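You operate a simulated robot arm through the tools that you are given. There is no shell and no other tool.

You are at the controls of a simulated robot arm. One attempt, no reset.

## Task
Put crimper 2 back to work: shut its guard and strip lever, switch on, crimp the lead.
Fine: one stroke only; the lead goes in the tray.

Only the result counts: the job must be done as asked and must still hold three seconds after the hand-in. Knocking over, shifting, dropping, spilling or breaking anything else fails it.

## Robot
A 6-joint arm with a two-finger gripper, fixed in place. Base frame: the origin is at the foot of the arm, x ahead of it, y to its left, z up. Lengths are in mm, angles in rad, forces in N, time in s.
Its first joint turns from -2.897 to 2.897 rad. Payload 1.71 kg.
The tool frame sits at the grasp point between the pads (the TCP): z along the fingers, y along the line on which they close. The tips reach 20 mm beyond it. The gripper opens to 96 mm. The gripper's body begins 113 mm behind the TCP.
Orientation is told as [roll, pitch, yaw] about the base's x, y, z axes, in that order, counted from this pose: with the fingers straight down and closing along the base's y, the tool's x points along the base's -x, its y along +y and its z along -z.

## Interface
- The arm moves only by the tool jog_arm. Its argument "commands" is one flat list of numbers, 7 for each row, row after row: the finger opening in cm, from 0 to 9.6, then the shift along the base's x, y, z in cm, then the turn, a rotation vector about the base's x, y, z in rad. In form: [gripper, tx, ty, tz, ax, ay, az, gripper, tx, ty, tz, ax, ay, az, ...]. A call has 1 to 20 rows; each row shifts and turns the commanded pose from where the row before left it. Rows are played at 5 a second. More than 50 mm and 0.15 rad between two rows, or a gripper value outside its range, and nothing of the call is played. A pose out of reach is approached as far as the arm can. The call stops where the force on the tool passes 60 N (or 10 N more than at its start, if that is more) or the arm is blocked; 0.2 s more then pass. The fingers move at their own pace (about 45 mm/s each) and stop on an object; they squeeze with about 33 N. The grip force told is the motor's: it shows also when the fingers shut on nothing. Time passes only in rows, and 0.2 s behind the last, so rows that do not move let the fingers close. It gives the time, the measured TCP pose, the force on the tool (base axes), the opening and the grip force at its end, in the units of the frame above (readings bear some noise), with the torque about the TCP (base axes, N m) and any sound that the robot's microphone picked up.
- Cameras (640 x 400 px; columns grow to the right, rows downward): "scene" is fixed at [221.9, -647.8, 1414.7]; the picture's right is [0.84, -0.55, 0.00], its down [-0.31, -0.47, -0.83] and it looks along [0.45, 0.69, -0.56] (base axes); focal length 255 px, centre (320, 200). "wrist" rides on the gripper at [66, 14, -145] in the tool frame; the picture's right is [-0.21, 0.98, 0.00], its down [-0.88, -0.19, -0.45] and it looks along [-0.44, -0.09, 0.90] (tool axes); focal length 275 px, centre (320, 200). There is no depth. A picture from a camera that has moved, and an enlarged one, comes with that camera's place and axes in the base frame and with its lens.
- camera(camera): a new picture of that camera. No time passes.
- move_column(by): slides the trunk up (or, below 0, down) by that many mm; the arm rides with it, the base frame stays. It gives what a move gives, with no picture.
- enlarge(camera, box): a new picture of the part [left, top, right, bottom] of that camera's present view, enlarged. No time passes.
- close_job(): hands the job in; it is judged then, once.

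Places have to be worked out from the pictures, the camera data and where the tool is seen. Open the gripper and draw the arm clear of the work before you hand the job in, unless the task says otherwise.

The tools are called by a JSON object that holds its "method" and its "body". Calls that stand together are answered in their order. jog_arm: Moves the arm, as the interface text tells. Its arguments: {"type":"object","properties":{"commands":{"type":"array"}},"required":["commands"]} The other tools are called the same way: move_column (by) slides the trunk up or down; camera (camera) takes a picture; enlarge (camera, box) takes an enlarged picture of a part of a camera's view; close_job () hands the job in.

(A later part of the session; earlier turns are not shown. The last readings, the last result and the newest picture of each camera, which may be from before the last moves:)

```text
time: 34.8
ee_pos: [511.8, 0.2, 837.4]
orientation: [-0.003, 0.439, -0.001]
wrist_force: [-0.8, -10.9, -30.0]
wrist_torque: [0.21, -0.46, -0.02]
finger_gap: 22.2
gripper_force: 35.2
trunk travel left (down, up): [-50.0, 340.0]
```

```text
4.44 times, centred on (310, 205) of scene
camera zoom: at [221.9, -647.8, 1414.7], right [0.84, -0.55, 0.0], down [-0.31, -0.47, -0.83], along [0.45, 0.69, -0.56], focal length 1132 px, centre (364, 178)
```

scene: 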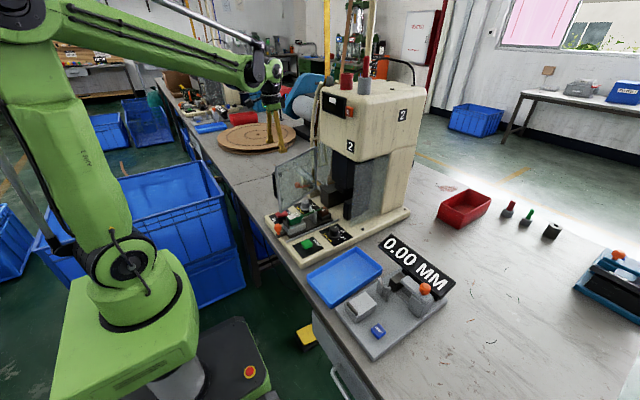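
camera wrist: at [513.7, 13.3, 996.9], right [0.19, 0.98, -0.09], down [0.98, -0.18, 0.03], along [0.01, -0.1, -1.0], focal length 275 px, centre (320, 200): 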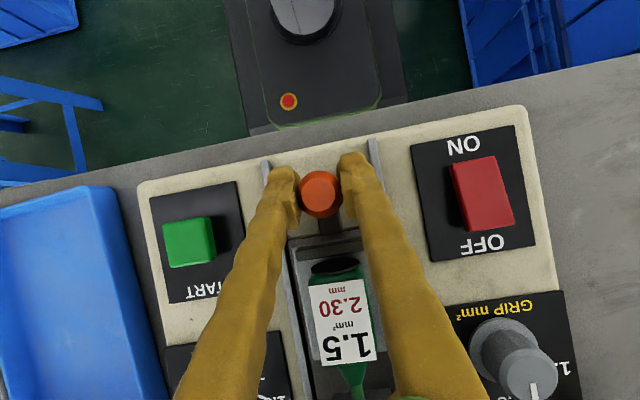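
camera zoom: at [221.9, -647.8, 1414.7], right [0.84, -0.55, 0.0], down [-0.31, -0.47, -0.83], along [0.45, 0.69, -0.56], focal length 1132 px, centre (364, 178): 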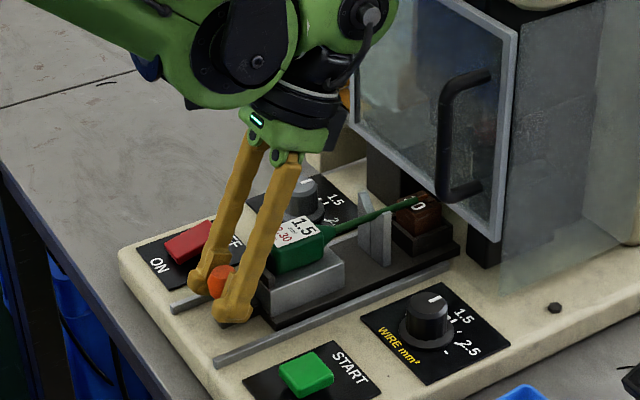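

Vertical load is now -30 N (about 32 N/mm), so I correct down 0.9 mm and y by -0.35 mm, then continue forward.

{"method": "jog_arm", "body": {"commands": [1.5, 0, -0.035, -0.09, 0, 0, 0, 1.5, 0.5, 0, 0, 0, 0, 0, 1.5, 0.5, 0, 0, 0, 0, 0, 1.5, 0.5, 0, 0, 0, 0, 0, 1.5, 0.5, 0, 0, 0, 0, 0, 1.5, 0, 0, 0, 0, 0, 0]}}

{"method": "camera", "body": {"camera": "wrist"}}

{"method": "enlarge", "body": {"camera": "scene", "box": [260, 160, 360, 250]}}

```text
time: 36.2
ee_pos: [531.6, -0.0, 838.1]
orientation: [-0.004, 0.442, -0.002]
wrist_force: [1.7, -26.2, -23.0]
wrist_torque: [0.19, 0.23, -0.08]
finger_gap: 22.4
gripper_force: 34.5
trunk travel left (down, up): [-50.0, 340.0]
```

```text
taken
camera wrist: at [533.8, 13.3, 997.0], right [0.19, 0.98, -0.09], down [0.98, -0.19, 0.03], along [0.01, -0.09, -1.0], focal length 275 px, centre (320, 200)
```

wrist: 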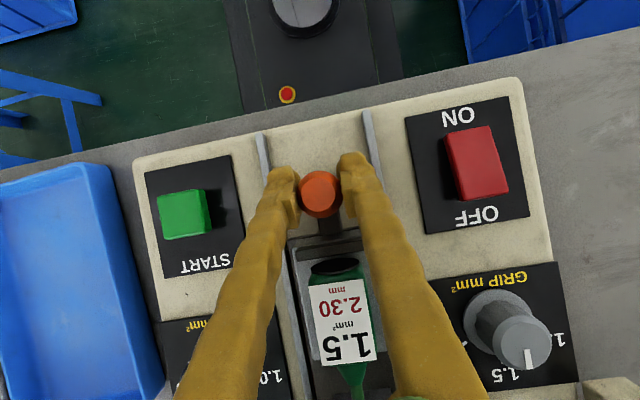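

```text
4.44 times, centred on (310, 205) of scene
camera zoom: at [221.9, -647.8, 1414.7], right [0.84, -0.55, 0.0], down [-0.31, -0.47, -0.83], along [0.45, 0.69, -0.56], focal length 1132 px, centre (364, 178)
```

zoom: 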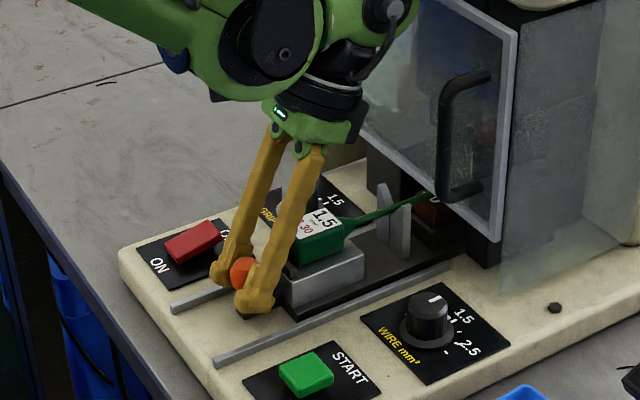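

I correct the side/vertical load again and look through the guard at where the wire end is relative to the press.

{"method": "jog_arm", "body": {"commands": [1.5, 0, -0.08, -0.07, 0, 0, 0, 1.5, 0, 0, 0, 0, 0, 0]}}

{"method": "enlarge", "body": {"camera": "scene", "box": [320, 150, 380, 220]}}

{"method": "enlarge", "body": {"camera": "scene", "box": [300, 60, 390, 140]}}

```text
time: 36.8
ee_pos: [530.4, 0.3, 839.4]
orientation: [-0.003, 0.44, 0.0]
wrist_force: [1.4, -18.1, -18.4]
wrist_torque: [0.23, -0.08, 0.01]
finger_gap: 22.4
gripper_force: 34.7
trunk travel left (down, up): [-50.0, 340.0]
```

```text
5.71 times, centred on (350, 185) of scene
camera zoom: at [221.9, -647.8, 1414.7], right [0.84, -0.55, 0.0], down [-0.31, -0.47, -0.83], along [0.45, 0.69, -0.56], focal length 1456 px, centre (149, 286)
```

zoom: 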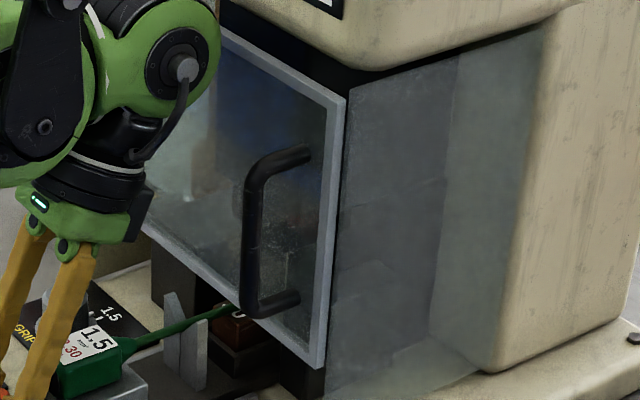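

```text
5.00 times, centred on (345, 100) of scene
camera zoom: at [221.9, -647.8, 1414.7], right [0.84, -0.55, 0.0], down [-0.31, -0.47, -0.83], along [0.45, 0.69, -0.56], focal length 1274 px, centre (195, 700)
```

zoom: 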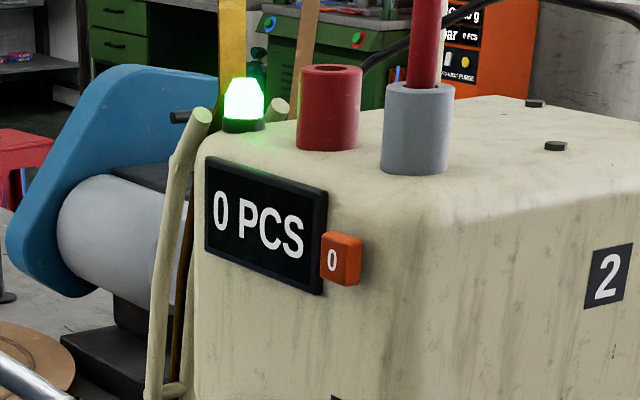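

Still ready (green, 0 PCS). I relieve the loads further and continue forward, easing the tilt a bit so the wrist stays clear of the guard.

{"method": "jog_arm", "body": {"commands": [1.5, 0, -0.12, -0.12, 0, 0, 0, 1.5, 0.5, 0, 0, 0, -0.04, 0, 1.5, 0.5, 0, 0, 0, -0.04, 0, 1.5, 0.5, 0, 0, 0, -0.04, 0, 1.5, 0.5, 0, 0, 0, -0.04, 0, 1.5, 0, 0, 0, 0, 0, 0]}}

{"method": "enlarge", "body": {"camera": "scene", "box": [260, 130, 380, 250]}}

{"method": "camera", "body": {"camera": "wrist"}}

```text
time: 38.2
ee_pos: [550.8, -0.6, 836.6]
orientation: [-0.003, 0.279, -0.001]
wrist_force: [-1.3, 33.0, -1.6]
wrist_torque: [0.07, 0.6, 0.01]
finger_gap: 22.6
gripper_force: 35.0
trunk travel left (down, up): [-50.0, 340.0]
```

```text
3.33 times, centred on (320, 190) of scene
camera zoom: at [221.9, -647.8, 1414.7], right [0.84, -0.55, 0.0], down [-0.31, -0.47, -0.83], along [0.45, 0.69, -0.56], focal length 849 px, centre (320, 233)
```

zoom: 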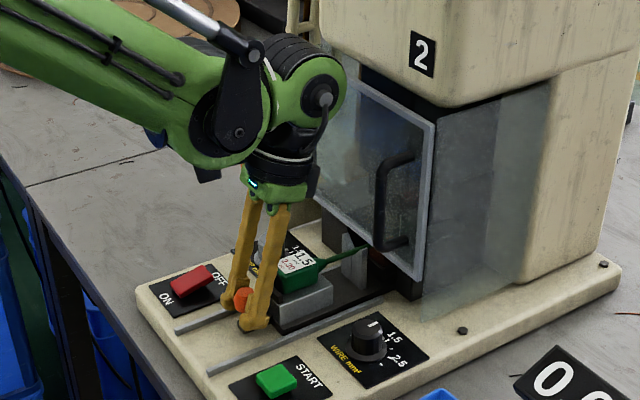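

```text
taken
camera wrist: at [526.9, 13.2, 993.9], right [0.2, 0.98, -0.06], down [0.97, -0.18, 0.19], along [0.17, -0.1, -0.98], focal length 275 px, centre (320, 200)
```

wrist: 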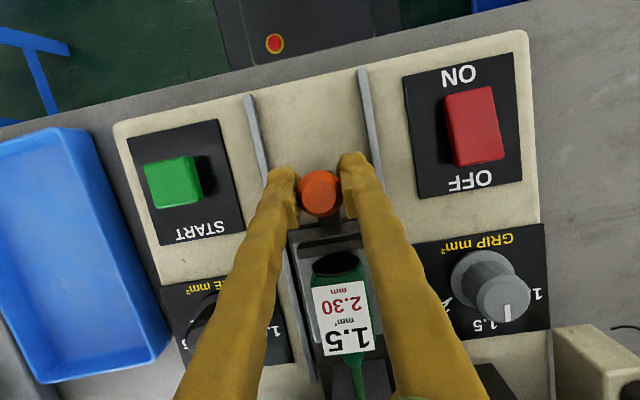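

Carriage still moves freely. I correct y by +0.9 mm and keep going forward with small steps.

{"method": "jog_arm", "body": {"commands": [1.5, 0, 0.09, 0, 0, 0, 0, 1.5, 0.5, 0, 0, 0, -0.04, 0, 1.5, 0.5, 0, 0, 0, -0.04, 0, 1.5, 0.5, 0, 0, 0, -0.04, 0, 1.5, 0.5, 0, 0, 0, -0.04, 0, 1.5, 0, 0, 0, 0, 0, 0]}}

{"method": "enlarge", "body": {"camera": "scene", "box": [260, 130, 380, 250]}}

{"method": "camera", "body": {"camera": "wrist"}}

```text
time: 39.6
ee_pos: [570.6, 0.0, 837.7]
orientation: [-0.005, 0.12, -0.002]
wrist_force: [-0.1, 11.0, -20.6]
wrist_torque: [-0.01, 0.13, -0.02]
finger_gap: 22.4
gripper_force: 35.2
trunk travel left (down, up): [-50.0, 340.0]
```

```text
3.33 times, centred on (320, 190) of scene
camera zoom: at [221.9, -647.8, 1414.7], right [0.84, -0.55, 0.0], down [-0.31, -0.47, -0.83], along [0.45, 0.69, -0.56], focal length 849 px, centre (320, 233)
```

zoom: 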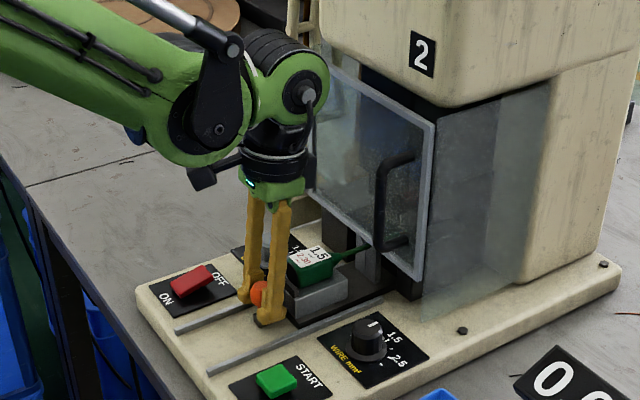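

```text
taken
camera wrist: at [522.6, 13.4, 988.6], right [0.21, 0.98, -0.03], down [0.92, -0.18, 0.34], along [0.32, -0.1, -0.94], focal length 275 px, centre (320, 200)
```

wrist: 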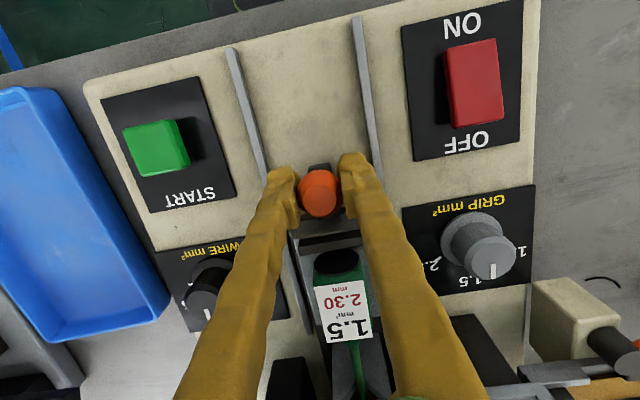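

Still free and clear. I continue another 20 mm, correcting z slightly.

{"method": "jog_arm", "body": {"commands": [1.5, 0, 0.03, -0.06, 0, 0, 0, 1.5, 0.5, 0, 0, 0, -0.03, 0, 1.5, 0.5, 0, 0, 0, -0.03, 0, 1.5, 0.5, 0, 0, 0, -0.03, 0, 1.5, 0.5, 0, 0, 0, -0.03, 0, 1.5, 0, 0, 0, 0, 0, 0]}}

{"method": "enlarge", "body": {"camera": "scene", "box": [260, 130, 380, 250]}}

{"method": "camera", "body": {"camera": "wrist"}}

```text
time: 41.0
ee_pos: [587.0, -0.1, 838.3]
orientation: [-0.004, 0.003, -0.002]
wrist_force: [-48.2, 8.6, -23.4]
wrist_torque: [0.33, 0.92, 0.05]
finger_gap: 18.0
gripper_force: 34.8
trunk travel left (down, up): [-50.0, 340.0]
```

```text
3.33 times, centred on (320, 190) of scene
camera zoom: at [221.9, -647.8, 1414.7], right [0.84, -0.55, 0.0], down [-0.31, -0.47, -0.83], along [0.45, 0.69, -0.56], focal length 849 px, centre (320, 233)
```

zoom: 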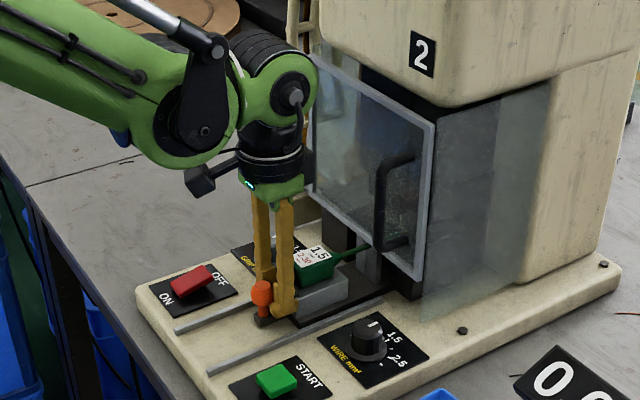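

```text
taken
camera wrist: at [521.4, 13.2, 982.3], right [0.21, 0.98, 0.0], down [0.88, -0.18, 0.44], along [0.43, -0.1, -0.9], focal length 275 px, centre (320, 200)
```

wrist: 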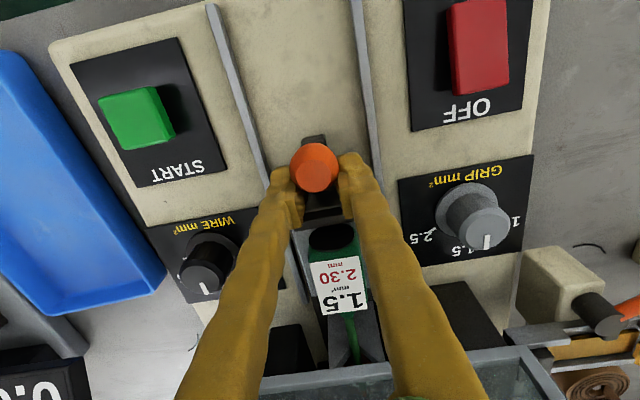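

The carriage has come to a stop at knob x≈572 and the fingers slipped forward over the knob (-48 N). I need to see whether it's the true end stop or if something like the V-support touches the guard.

{"method": "enlarge", "body": {"camera": "wrist", "box": [260, 180, 460, 400]}}

{"method": "enlarge", "body": {"camera": "scene", "box": [315, 180, 365, 225]}}

{"method": "enlarge", "body": {"camera": "scene", "box": [300, 60, 390, 140]}}

```text
1.82 times, centred on (360, 290) of wrist
camera zoom: at [521.4, 13.2, 982.3], right [0.21, 0.98, 0.0], down [0.88, -0.18, 0.44], along [0.43, -0.1, -0.9], focal length 500 px, centre (247, 36)
```

zoom: 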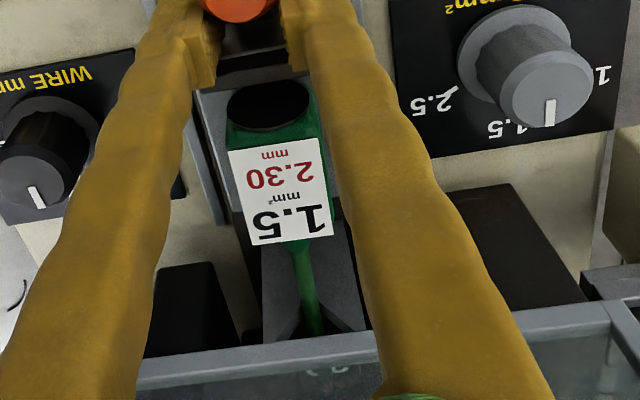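

```text
8.89 times, centred on (340, 202) of scene
camera zoom: at [221.9, -647.8, 1414.7], right [0.84, -0.55, 0.0], down [-0.31, -0.47, -0.83], along [0.45, 0.69, -0.56], focal length 2264 px, centre (142, 178)
```

zoom: 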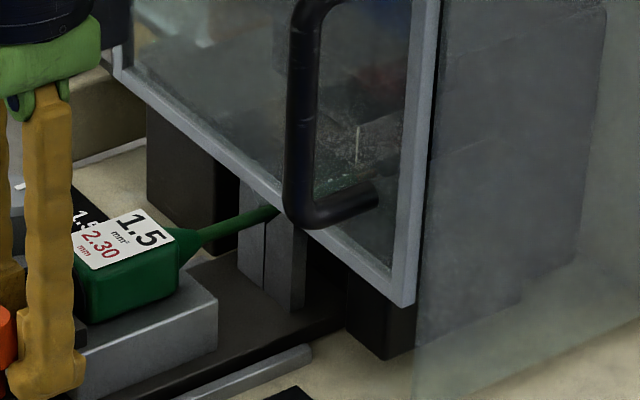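

```text
5.00 times, centred on (345, 100) of scene
camera zoom: at [221.9, -647.8, 1414.7], right [0.84, -0.55, 0.0], down [-0.31, -0.47, -0.83], along [0.45, 0.69, -0.56], focal length 1274 px, centre (195, 700)
```

zoom: 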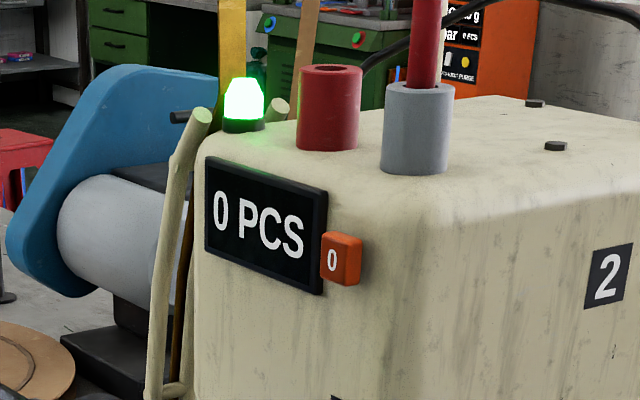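

The V-support (at about x 714) has already passed under the guard, and everything is clear, so this is the carriage's end stop with the wire in the press. I relax the push, open the fingers and lift straight off the knob.

{"method": "jog_arm", "body": {"commands": [2.2, -0.4, 0, 0, 0, 0, 0, 5, 0, 0, 0, 0, 0, 0, 6, 0, 0, 0, 0, 0, 0, 6, 0, 0, 0, 0, 0, 0]}}

{"method": "camera", "body": {"camera": "wrist"}}

{"method": "enlarge", "body": {"camera": "scene", "box": [260, 150, 380, 250]}}

```text
time: 42.0
ee_pos: [586.1, 0.1, 837.8]
orientation: [-0.004, 0.001, -0.003]
wrist_force: [0.9, -0.2, -0.3]
wrist_torque: [-0.01, 0.0, 0.0]
finger_gap: 60.0
gripper_force: 0.0
trunk travel left (down, up): [-50.0, 340.0]
```

```text
taken
camera wrist: at [520.2, 13.5, 982.4], right [0.21, 0.98, 0.0], down [0.88, -0.18, 0.45], along [0.44, -0.1, -0.9], focal length 275 px, centre (320, 200)
```

wrist: 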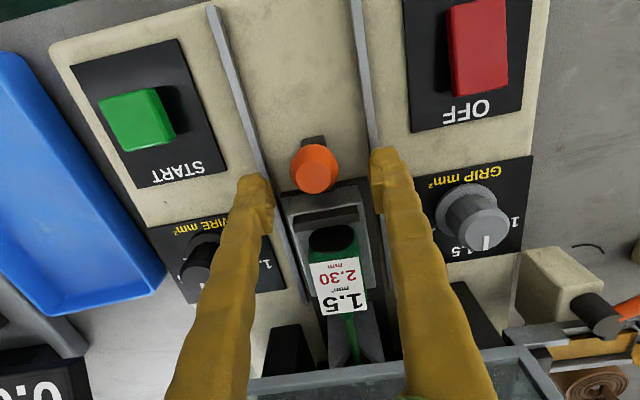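

```text
4.00 times, centred on (320, 200) of scene
camera zoom: at [221.9, -647.8, 1414.7], right [0.84, -0.55, 0.0], down [-0.31, -0.47, -0.83], along [0.45, 0.69, -0.56], focal length 1019 px, centre (320, 200)
```

zoom: 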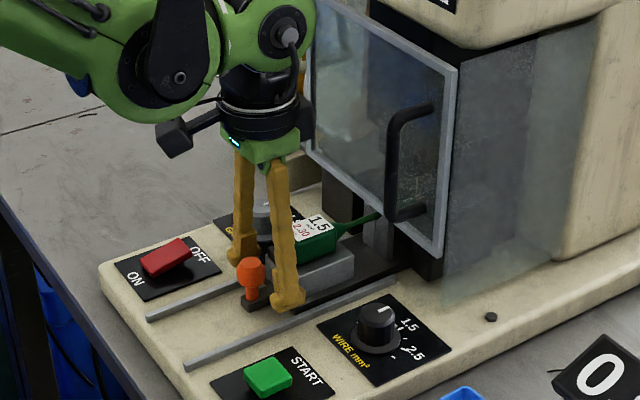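

The carriage stays in. I now lift off, close the fingers and go above START (≈ (526,-99)) with a slight tilt, keeping clear of the guard handle.

{"method": "jog_arm", "body": {"commands": [6, 0, 0, 2.0, 0, 0, 0, 6, 0, 0, 3.0, 0, 0, 0, 4, -0.5, -1.5, 2.0, 0, 0.05, 0, 2, -2.0, -2.8, 0.5, 0, 0.05, 0, 0, -2.1, -2.8, 0, 0, 0.05, 0, 0, -2.0, -2.8, 0, 0, 0.05, 0, 0, 0, 0, 0, 0, 0, 0]}}

{"method": "camera", "body": {"camera": "wrist"}}

{"method": "enlarge", "body": {"camera": "scene", "box": [250, 130, 390, 270]}}

```text
time: 43.6
ee_pos: [521.4, -101.9, 911.3]
orientation: [-0.004, 0.201, -0.001]
wrist_force: [0.4, 0.5, 0.7]
wrist_torque: [-0.02, -0.02, 0.0]
finger_gap: 0.0
gripper_force: 30.1
trunk travel left (down, up): [-50.0, 340.0]
```

```text
taken
camera wrist: at [485.0, -86.8, 1066.6], right [0.2, 0.98, -0.04], down [0.95, -0.18, 0.26], along [0.25, -0.1, -0.96], focal length 275 px, centre (320, 200)
```

wrist: 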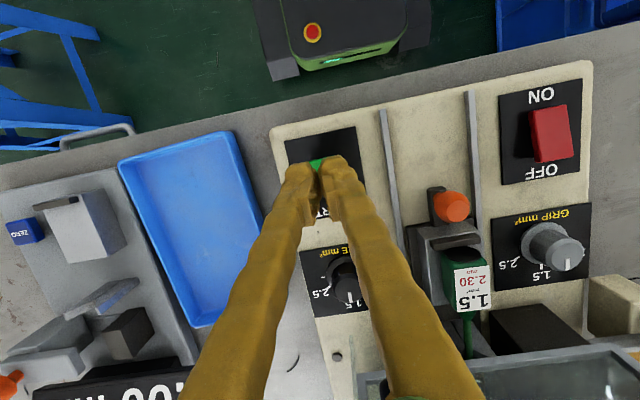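

```text
2.86 times, centred on (320, 200) of scene
camera zoom: at [221.9, -647.8, 1414.7], right [0.84, -0.55, 0.0], down [-0.31, -0.47, -0.83], along [0.45, 0.69, -0.56], focal length 728 px, centre (320, 200)
```

zoom: 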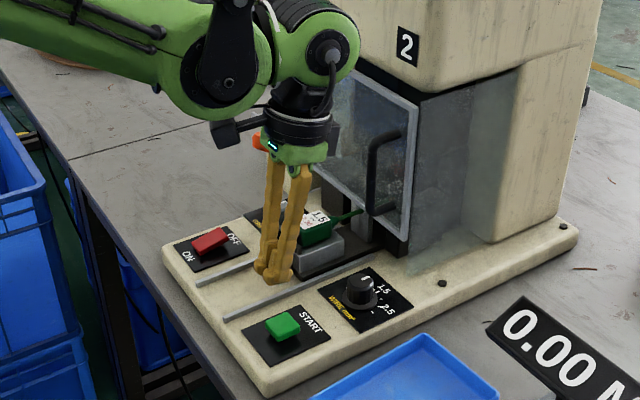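

{"method": "enlarge", "body": {"camera": "wrist", "box": [270, 110, 400, 240]}}

{"method": "enlarge", "body": {"camera": "scene", "box": [285, 215, 335, 260]}}

```text
3.08 times, centred on (335, 175) of wrist
camera zoom: at [485.0, -86.8, 1066.6], right [0.2, 0.98, -0.04], down [0.95, -0.18, 0.26], along [0.25, -0.1, -0.96], focal length 847 px, centre (274, 277)
```

zoom: 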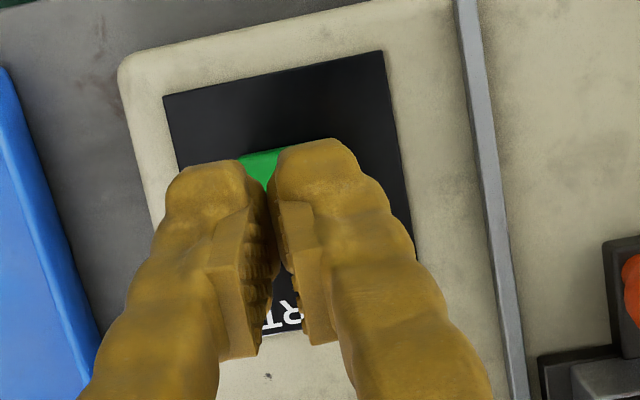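

```text
8.89 times, centred on (310, 238) of scene
camera zoom: at [221.9, -647.8, 1414.7], right [0.84, -0.55, 0.0], down [-0.31, -0.47, -0.83], along [0.45, 0.69, -0.56], focal length 2264 px, centre (409, -133)
```

zoom: 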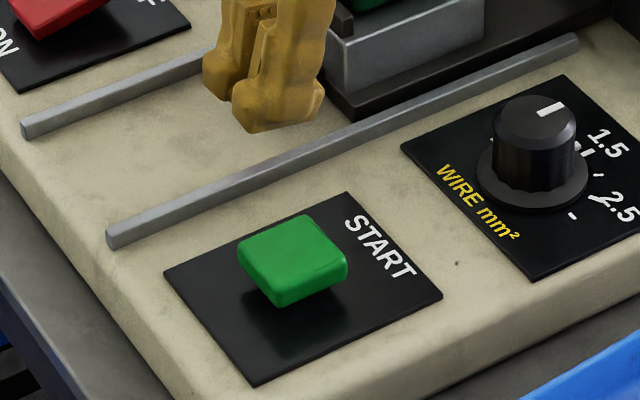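

START's top is at ≈ (526,-101,810) and the fingertips are over it. I lower the trunk 50 mm, then approach with small steps.

{"method": "move_column", "body": {"by": -48}}

{"method": "jog_arm", "body": {"commands": [0, 0, 0, -0.8, 0, 0, 0, 0, 0, 0, -0.8, 0, 0, 0, 0, 0, 0, 0, 0, 0, 0]}}

{"method": "enlarge", "body": {"camera": "scene", "box": [275, 195, 345, 260]}}

{"method": "enlarge", "body": {"camera": "wrist", "box": [250, 90, 400, 240]}}

```text
time: 44.5
ee_pos: [520.1, -99.8, 863.2]
orientation: [-0.003, 0.201, -0.001]
wrist_force: [-0.1, -0.3, -0.6]
wrist_torque: [-0.05, 0.01, 0.02]
finger_gap: 0.0
gripper_force: 29.8
trunk travel left (down, up): [-2.0, 388.0]
```

```text
time: 45.3
ee_pos: [520.0, -99.9, 847.3]
orientation: [-0.004, 0.202, 0.0]
wrist_force: [-0.5, -0.3, 0.9]
wrist_torque: [0.01, 0.03, 0.01]
finger_gap: 0.0
gripper_force: 29.8
trunk travel left (down, up): [-2.0, 388.0]
```

```text
6.15 times, centred on (310, 228) of scene
camera zoom: at [221.9, -647.8, 1414.7], right [0.84, -0.55, 0.0], down [-0.31, -0.47, -0.83], along [0.45, 0.69, -0.56], focal length 1568 px, centre (382, 31)
```

zoom: 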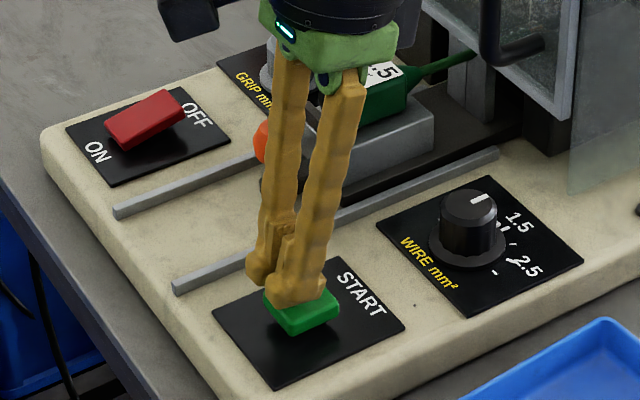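

```text
2.67 times, centred on (325, 165) of wrist
camera zoom: at [485.3, -86.9, 1001.9], right [0.2, 0.98, -0.04], down [0.95, -0.18, 0.26], along [0.25, -0.1, -0.96], focal length 734 px, centre (307, 293)
```

zoom: 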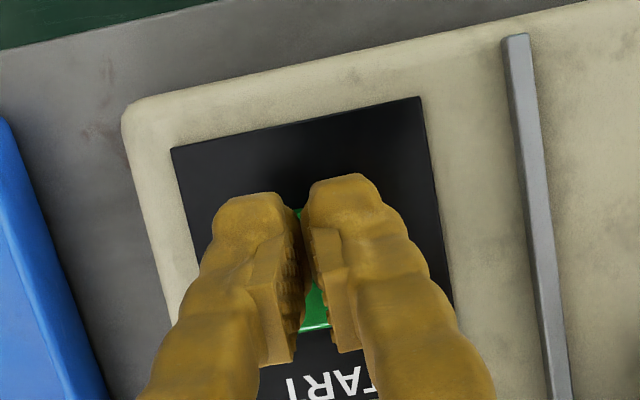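

Well aligned. I press down in small steps to just past the expected button top and check the result.

{"method": "jog_arm", "body": {"commands": [0, 0, 0, -0.6, 0, 0, 0, 0, 0, 0, -0.4, 0, 0, 0, 0, 0, 0, -0.3, 0, 0, 0, 0, 0, 0, -0.3, 0, 0, 0, 0, 0, 0, 0, 0, 0, 0]}}

{"method": "enlarge", "body": {"camera": "scene", "box": [300, 60, 390, 140]}}

{"method": "enlarge", "body": {"camera": "scene", "box": [275, 195, 345, 260]}}

```text
time: 46.5
ee_pos: [520.8, -101.7, 831.0]
orientation: [-0.002, 0.198, -0.001]
wrist_force: [-1.0, -1.4, 3.4]
wrist_torque: [-0.02, -0.02, 0.0]
finger_gap: 5.9
gripper_force: 29.1
trunk travel left (down, up): [-2.0, 388.0]
```

```text
5.00 times, centred on (345, 100) of scene
camera zoom: at [221.9, -647.8, 1414.7], right [0.84, -0.55, 0.0], down [-0.31, -0.47, -0.83], along [0.45, 0.69, -0.56], focal length 1274 px, centre (195, 700)
```

zoom: 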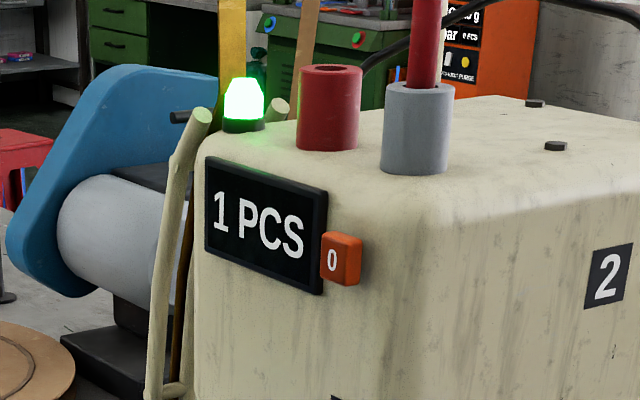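

```text
6.15 times, centred on (310, 228) of scene
camera zoom: at [221.9, -647.8, 1414.7], right [0.84, -0.55, 0.0], down [-0.31, -0.47, -0.83], along [0.45, 0.69, -0.56], focal length 1568 px, centre (382, 31)
```

zoom: 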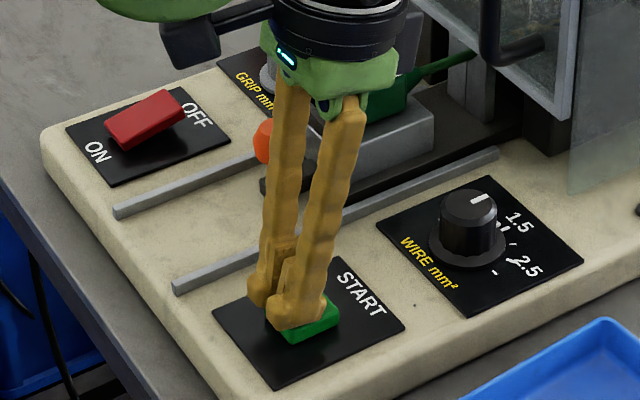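

The counter shows "1 PCS" — the one stroke is made. I lift straight off the button now.

{"method": "jog_arm", "body": {"commands": [0, 0, 0, 1.5, 0, 0, 0, 0, 0, 0, 3.0, 0, 0, 0, 0, 0, 0, 3.5, 0, 0, 0, 0, 0, 0, 0, 0, 0, 0]}}

{"method": "enlarge", "body": {"camera": "scene", "box": [300, 60, 390, 140]}}

{"method": "camera", "body": {"camera": "wrist"}}

{"method": "enlarge", "body": {"camera": "scene", "box": [260, 150, 380, 250]}}

```text
time: 47.5
ee_pos: [518.8, -101.9, 912.7]
orientation: [-0.003, 0.197, -0.001]
wrist_force: [0.6, 0.0, -1.3]
wrist_torque: [0.0, -0.03, 0.0]
finger_gap: 0.0
gripper_force: 29.3
trunk travel left (down, up): [-2.0, 388.0]
```

```text
5.00 times, centred on (345, 100) of scene
camera zoom: at [221.9, -647.8, 1414.7], right [0.84, -0.55, 0.0], down [-0.31, -0.47, -0.83], along [0.45, 0.69, -0.56], focal length 1274 px, centre (195, 700)
```

zoom: 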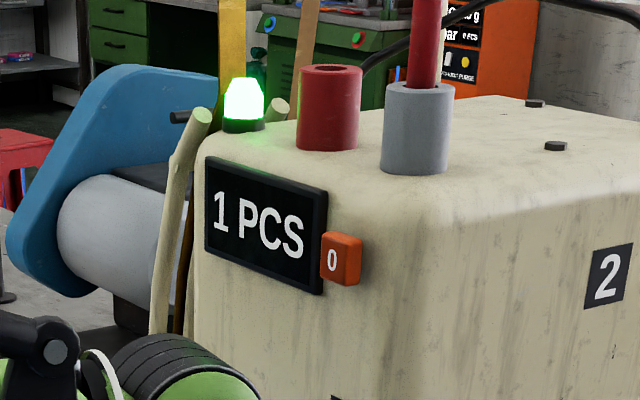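

```text
taken
camera wrist: at [484.1, -88.7, 1066.7], right [0.2, 0.98, -0.04], down [0.95, -0.18, 0.26], along [0.25, -0.1, -0.96], focal length 275 px, centre (320, 200)
```

wrist: 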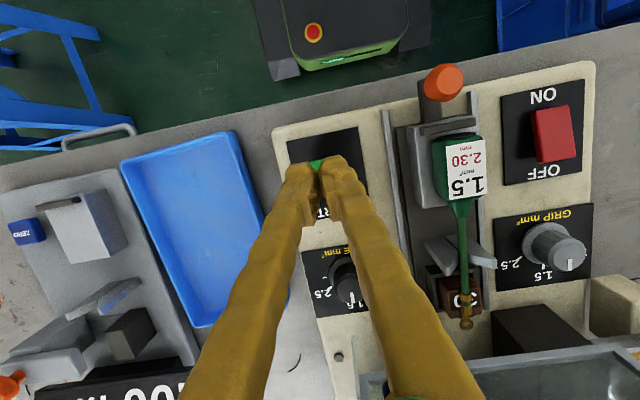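

```text
4.00 times, centred on (320, 200) of scene
camera zoom: at [221.9, -647.8, 1414.7], right [0.84, -0.55, 0.0], down [-0.31, -0.47, -0.83], along [0.45, 0.69, -0.56], focal length 1019 px, centre (320, 200)
```

zoom: 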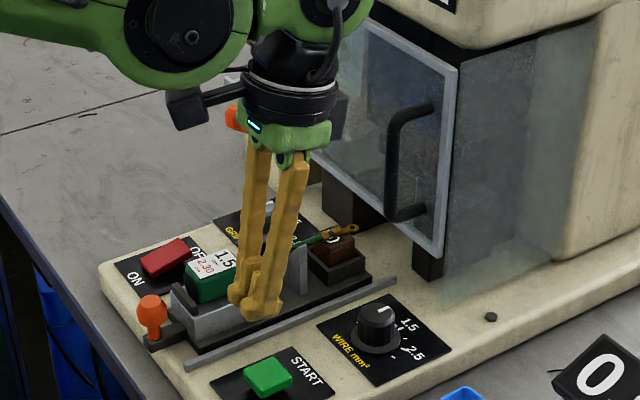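

The carriage has returned by itself and the lead now carries a crimped terminal; the counter stays at 1. Before picking the lead I survey the tray from above to measure it.

{"method": "jog_arm", "body": {"commands": [2, 0, -0.5, 3.0, 0, 0, 0, 6, 0.5, -2.5, 2.5, 0, -0.05, 0, 9, 0.5, -2.5, 2.5, 0, -0.05, 0, 9, 0.5, -2.5, 1.5, 0, 0, 0, 9, 0.5, -2.5, 0, 0, 0, 0, 9, 0, 0, 0, 0, 0, 0]}}

{"method": "camera", "body": {"camera": "wrist"}}

{"method": "enlarge", "body": {"camera": "scene", "box": [250, 190, 400, 320]}}

{"method": "enlarge", "body": {"camera": "scene", "box": [265, 190, 345, 250]}}

```text
time: 48.9
ee_pos: [544.2, -202.8, 1003.7]
orientation: [-0.002, 0.098, -0.002]
wrist_force: [-0.4, 0.6, 0.3]
wrist_torque: [-0.01, 0.02, 0.01]
finger_gap: 89.9
gripper_force: 0.1
trunk travel left (down, up): [-2.0, 388.0]
```

```text
taken
camera wrist: at [493.3, -189.7, 1154.6], right [0.21, 0.98, -0.02], down [0.92, -0.18, 0.36], along [0.34, -0.1, -0.93], focal length 275 px, centre (320, 200)
```

wrist: 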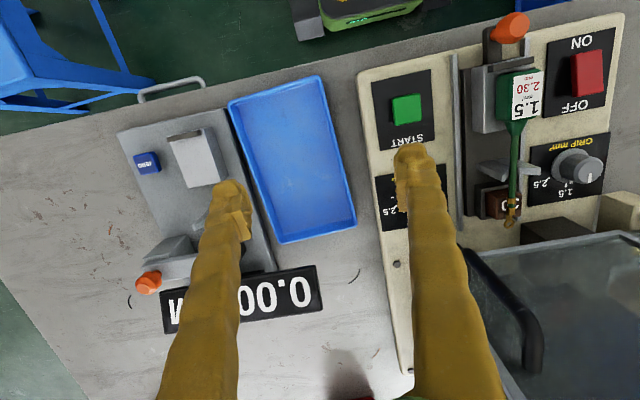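

```text
3.08 times, centred on (325, 255) of scene
camera zoom: at [221.9, -647.8, 1414.7], right [0.84, -0.55, 0.0], down [-0.31, -0.47, -0.83], along [0.45, 0.69, -0.56], focal length 784 px, centre (305, 31)
```

zoom: 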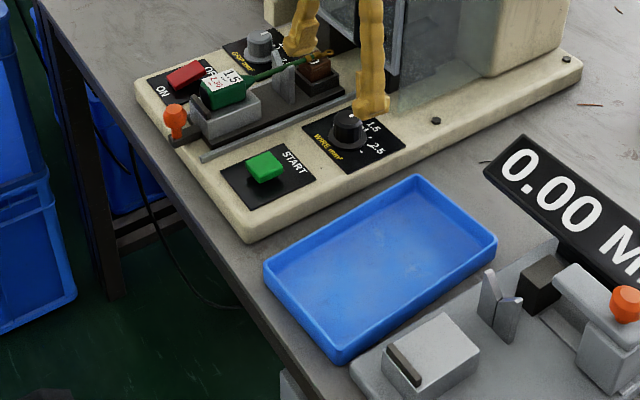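

```text
6.67 times, centred on (305, 220) of scene
camera zoom: at [221.9, -647.8, 1414.7], right [0.84, -0.55, 0.0], down [-0.31, -0.47, -0.83], along [0.45, 0.69, -0.56], focal length 1698 px, centre (420, 67)
```

zoom: 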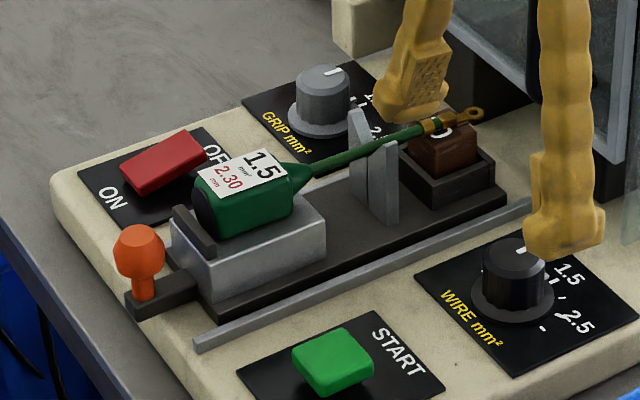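

The tray's rim spans about x 470–680, y -310…-182 (yaw ~3°, rim z≈780), and the lead is ~180 mm long (x 508–688), so it fits lengthwise. I go above the lead with open fingers for the pick.

{"method": "jog_arm", "body": {"commands": [7, -0.2, 3.4, -0.5, 0, 0.017, 0, 7, -0.2, 3.4, -1.0, 0, 0.017, 0, 7, -0.2, 3.4, -1.4, 0, 0.017, 0, 7, -0.2, 3.4, -1.4, 0, 0.017, 0, 7, -0.2, 3.4, -1.4, 0, 0.017, 0, 7, -0.2, 3.2, -1.4, 0, 0.017, 0, 7, 0, 0, 0, 0, 0, 0]}}

{"method": "camera", "body": {"camera": "wrist"}}

{"method": "enlarge", "body": {"camera": "scene", "box": [265, 180, 345, 250]}}

```text
time: 50.5
ee_pos: [530.4, -1.3, 934.7]
orientation: [-0.004, 0.203, -0.002]
wrist_force: [0.2, -0.1, 0.5]
wrist_torque: [0.04, 0.0, 0.03]
finger_gap: 69.9
gripper_force: 0.1
trunk travel left (down, up): [-2.0, 388.0]
```

```text
taken
camera wrist: at [495.7, 13.3, 1090.4], right [0.2, 0.98, -0.04], down [0.95, -0.18, 0.26], along [0.25, -0.1, -0.96], focal length 275 px, centre (320, 200)
```

wrist: 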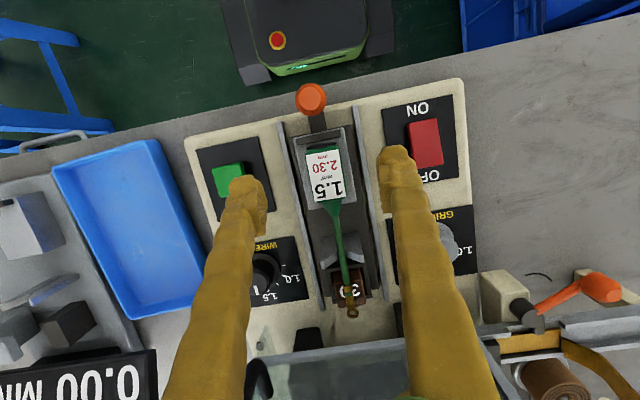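

```text
5.71 times, centred on (305, 215) of scene
camera zoom: at [221.9, -647.8, 1414.7], right [0.84, -0.55, 0.0], down [-0.31, -0.47, -0.83], along [0.45, 0.69, -0.56], focal length 1456 px, centre (406, 114)
```

zoom: 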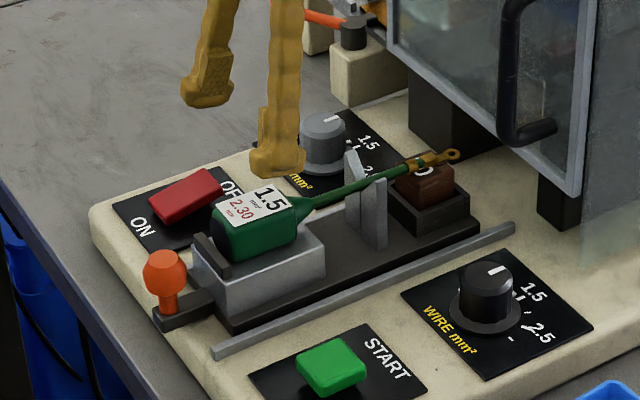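

{"method": "enlarge", "body": {"camera": "wrist", "box": [270, 80, 390, 220]}}

{"method": "enlarge", "body": {"camera": "scene", "box": [278, 200, 318, 240]}}

{"method": "enlarge", "body": {"camera": "wrist", "box": [310, 180, 400, 330]}}

```text
2.86 times, centred on (330, 150) of wrist
camera zoom: at [495.7, 13.3, 1090.4], right [0.2, 0.98, -0.04], down [0.95, -0.18, 0.26], along [0.25, -0.1, -0.96], focal length 786 px, centre (291, 343)
```

zoom: 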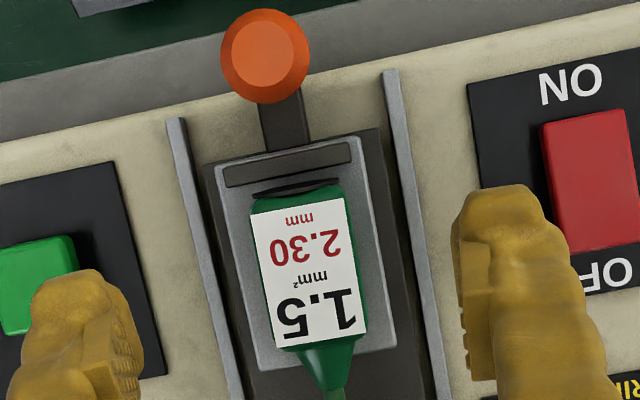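

```text
10.00 times, centred on (298, 220) of scene
camera zoom: at [221.9, -647.8, 1414.7], right [0.84, -0.55, 0.0], down [-0.31, -0.47, -0.83], along [0.45, 0.69, -0.56], focal length 2548 px, centre (540, 0)
```

zoom: 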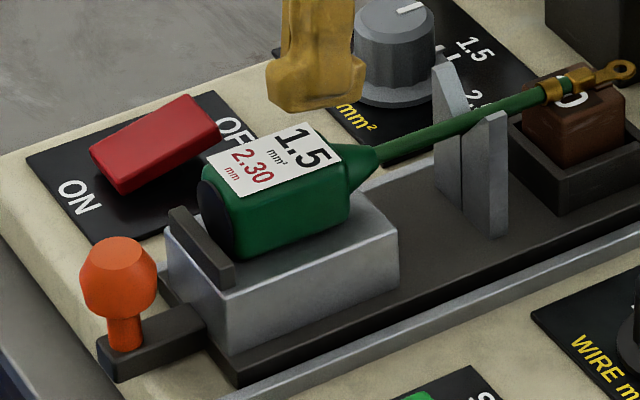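

```text
2.67 times, centred on (355, 255) of wrist
camera zoom: at [495.7, 13.3, 1090.4], right [0.2, 0.98, -0.04], down [0.95, -0.18, 0.26], along [0.25, -0.1, -0.96], focal length 734 px, centre (227, 53)
```

zoom: 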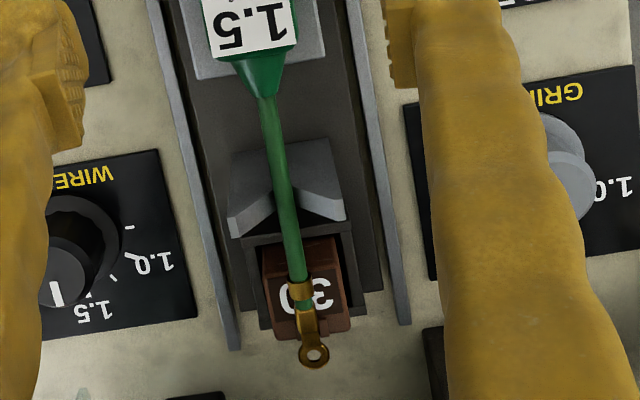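

The lead body is ≈31 mm wide, centred at (534,-1), resting on the holder whose top I estimate at z≈830. I descend with 60 mm opening to TCP z≈858 and check the tip height against the holder.

{"method": "jog_arm", "body": {"commands": [6, 0.2, 0, -2.0, 0, 0, 0, 6, 0.2, 0, -2.0, 0, 0, 0, 6, 0, 0, -2.0, 0, 0, 0, 6, 0, 0, -1.5, 0, 0, 0, 6, 0, 0, 0, 0, 0, 0]}}

{"method": "camera", "body": {"camera": "wrist"}}

{"method": "enlarge", "body": {"camera": "scene", "box": [275, 190, 325, 240]}}

```text
time: 51.7
ee_pos: [533.3, -2.6, 861.0]
orientation: [-0.003, 0.202, -0.003]
wrist_force: [-0.4, 0.8, -0.3]
wrist_torque: [-0.02, -0.03, 0.02]
finger_gap: 60.0
gripper_force: 0.1
trunk travel left (down, up): [-2.0, 388.0]
```

```text
taken
camera wrist: at [497.5, 11.0, 1015.0], right [0.2, 0.98, -0.04], down [0.95, -0.18, 0.26], along [0.25, -0.1, -0.96], focal length 275 px, centre (320, 200)
```

wrist: 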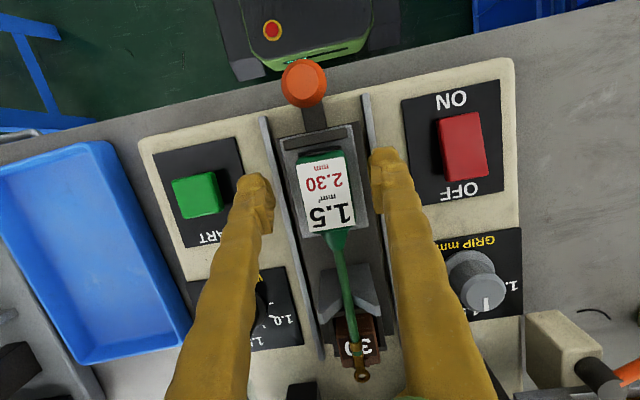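

```text
8.00 times, centred on (300, 215) of scene
camera zoom: at [221.9, -647.8, 1414.7], right [0.84, -0.55, 0.0], down [-0.31, -0.47, -0.83], along [0.45, 0.69, -0.56], focal length 2038 px, centre (480, 80)
```

zoom: 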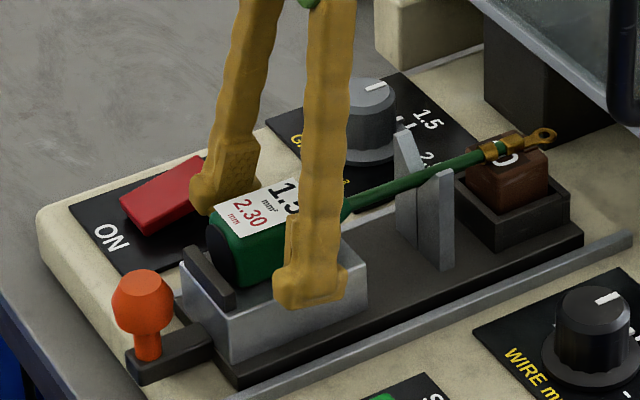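

{"method": "enlarge", "body": {"camera": "wrist", "box": [250, 110, 390, 260]}}

```text
2.67 times, centred on (320, 185) of wrist
camera zoom: at [497.5, 11.0, 1015.0], right [0.2, 0.98, -0.04], down [0.95, -0.18, 0.26], along [0.25, -0.1, -0.96], focal length 734 px, centre (320, 240)
```

zoom: 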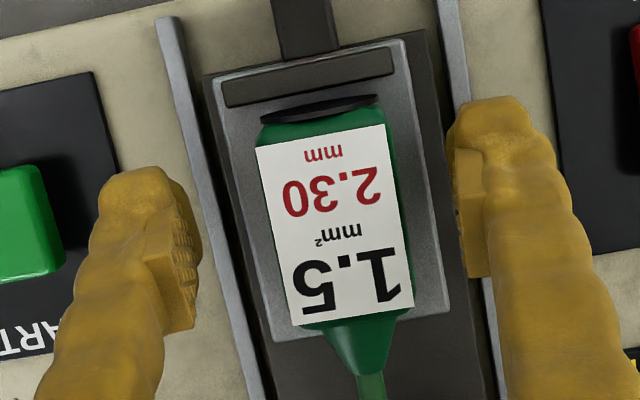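

The label plane is at z≈856 and the holder top ≈833; the lead is centred between the fingers within 2 mm. I shift +1.5 mm in y, lower 4 mm and close gently on the lead body.

{"method": "jog_arm", "body": {"commands": [6, 0, 0.15, -0.4, 0, 0, 0, 4.5, 0, 0, 0, 0, 0, 0, 3.5, 0, 0, 0, 0, 0, 0, 2.5, 0, 0, 0, 0, 0, 0, 2.5, 0, 0, 0, 0, 0, 0]}}

{"method": "enlarge", "body": {"camera": "wrist", "box": [250, 110, 390, 260]}}

{"method": "enlarge", "body": {"camera": "scene", "box": [275, 190, 325, 240]}}

```text
time: 52.9
ee_pos: [532.7, 0.4, 857.3]
orientation: [-0.004, 0.203, 0.0]
wrist_force: [-0.9, -0.6, -0.7]
wrist_torque: [-0.03, -0.02, 0.0]
finger_gap: 28.4
gripper_force: 33.0
trunk travel left (down, up): [-2.0, 388.0]
```

```text
2.67 times, centred on (320, 185) of wrist
camera zoom: at [497.5, 12.7, 1012.1], right [0.2, 0.98, -0.04], down [0.95, -0.18, 0.26], along [0.25, -0.1, -0.96], focal length 734 px, centre (320, 240)
```

zoom: 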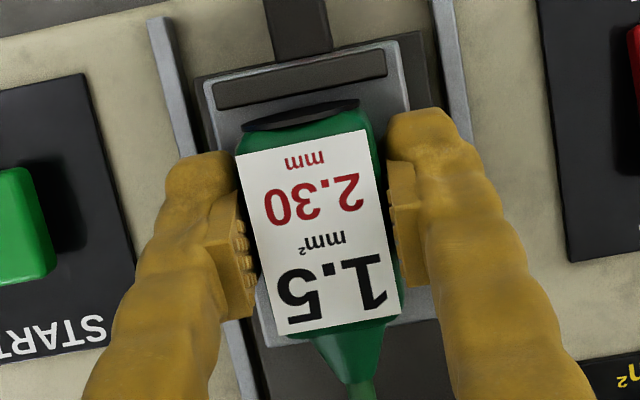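

```text
8.00 times, centred on (300, 215) of scene
camera zoom: at [221.9, -647.8, 1414.7], right [0.84, -0.55, 0.0], down [-0.31, -0.47, -0.83], along [0.45, 0.69, -0.56], focal length 2038 px, centre (480, 80)
```

zoom: 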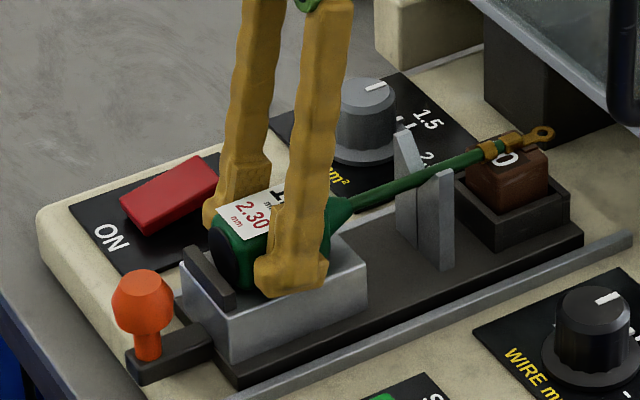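

Gripped (28.4 mm, 33 N) with no contact force on the holder. I lift slowly straight up by 4 cm and check that the lead comes level and clean.

{"method": "jog_arm", "body": {"commands": [2.3, 0, 0, 0.5, 0, 0, 0, 2.3, 0, 0, 1.0, 0, 0, 0, 2.3, 0, 0, 1.2, 0, 0, 0, 2.3, 0, 0, 1.3, 0, 0, 0, 2.3, 0, 0, 0, 0, 0, 0]}}

{"method": "camera", "body": {"camera": "wrist"}}

{"method": "enlarge", "body": {"camera": "scene", "box": [265, 160, 345, 240]}}

```text
time: 54.1
ee_pos: [532.1, -0.8, 896.3]
orientation: [-0.004, 0.203, -0.002]
wrist_force: [-0.5, -0.6, -1.4]
wrist_torque: [0.03, 0.01, -0.01]
finger_gap: 28.4
gripper_force: 32.7
trunk travel left (down, up): [-2.0, 388.0]
```

```text
taken
camera wrist: at [497.4, 12.4, 1051.1], right [0.2, 0.98, -0.04], down [0.95, -0.18, 0.26], along [0.25, -0.1, -0.96], focal length 275 px, centre (320, 200)
```

wrist: 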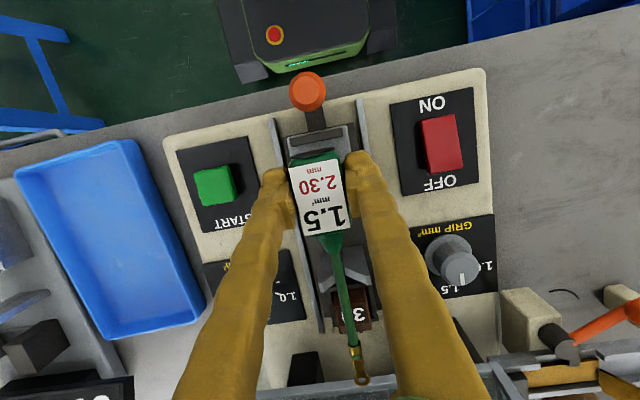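

```text
5.00 times, centred on (305, 200) of scene
camera zoom: at [221.9, -647.8, 1414.7], right [0.84, -0.55, 0.0], down [-0.31, -0.47, -0.83], along [0.45, 0.69, -0.56], focal length 1274 px, centre (395, 200)
```

zoom: 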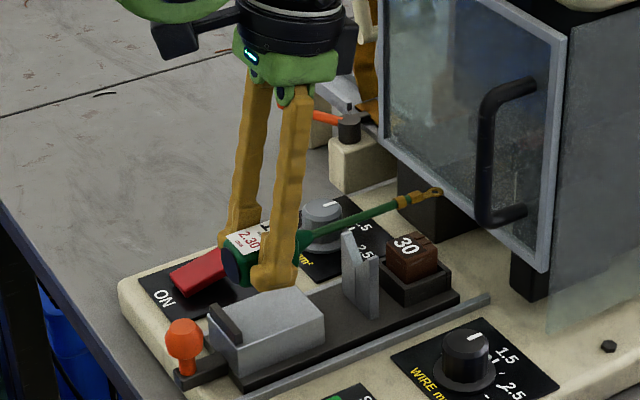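

The lead is lifted cleanly and level. Its ring end is near the guard, and the guard handle sticks out at y≈-82, so I first pull back in -x to make the wire end pass in front of the handle.

{"method": "jog_arm", "body": {"commands": [2.3, -1.5, 0, 0, 0, 0, 0, 2.3, -1.5, 0, 0, 0, 0, 0, 2.3, -1.0, 0, 0.5, 0, 0, 0, 2.3, 0, 0, 0, 0, 0, 0]}}

{"method": "camera", "body": {"camera": "wrist"}}

{"method": "enlarge", "body": {"camera": "scene", "box": [255, 150, 365, 250]}}

```text
time: 55.1
ee_pos: [491.7, -0.9, 902.4]
orientation: [-0.003, 0.203, -0.001]
wrist_force: [-0.5, -0.4, -0.5]
wrist_torque: [0.0, 0.03, -0.01]
finger_gap: 28.4
gripper_force: 32.5
trunk travel left (down, up): [-2.0, 388.0]
```

```text
taken
camera wrist: at [457.3, 10.9, 1058.0], right [0.2, 0.98, -0.04], down [0.95, -0.18, 0.26], along [0.25, -0.1, -0.96], focal length 275 px, centre (320, 200)
```

wrist: 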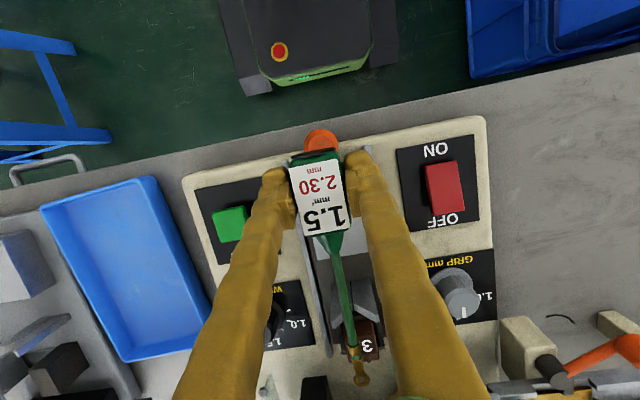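

```text
4.00 times, centred on (310, 200) of scene
camera zoom: at [221.9, -647.8, 1414.7], right [0.84, -0.55, 0.0], down [-0.31, -0.47, -0.83], along [0.45, 0.69, -0.56], focal length 1019 px, centre (360, 200)
```

zoom: 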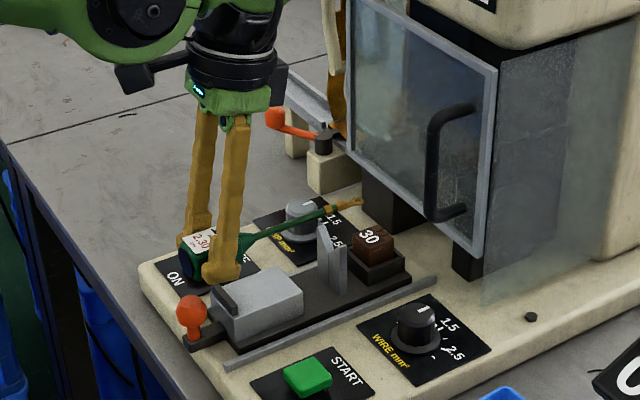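

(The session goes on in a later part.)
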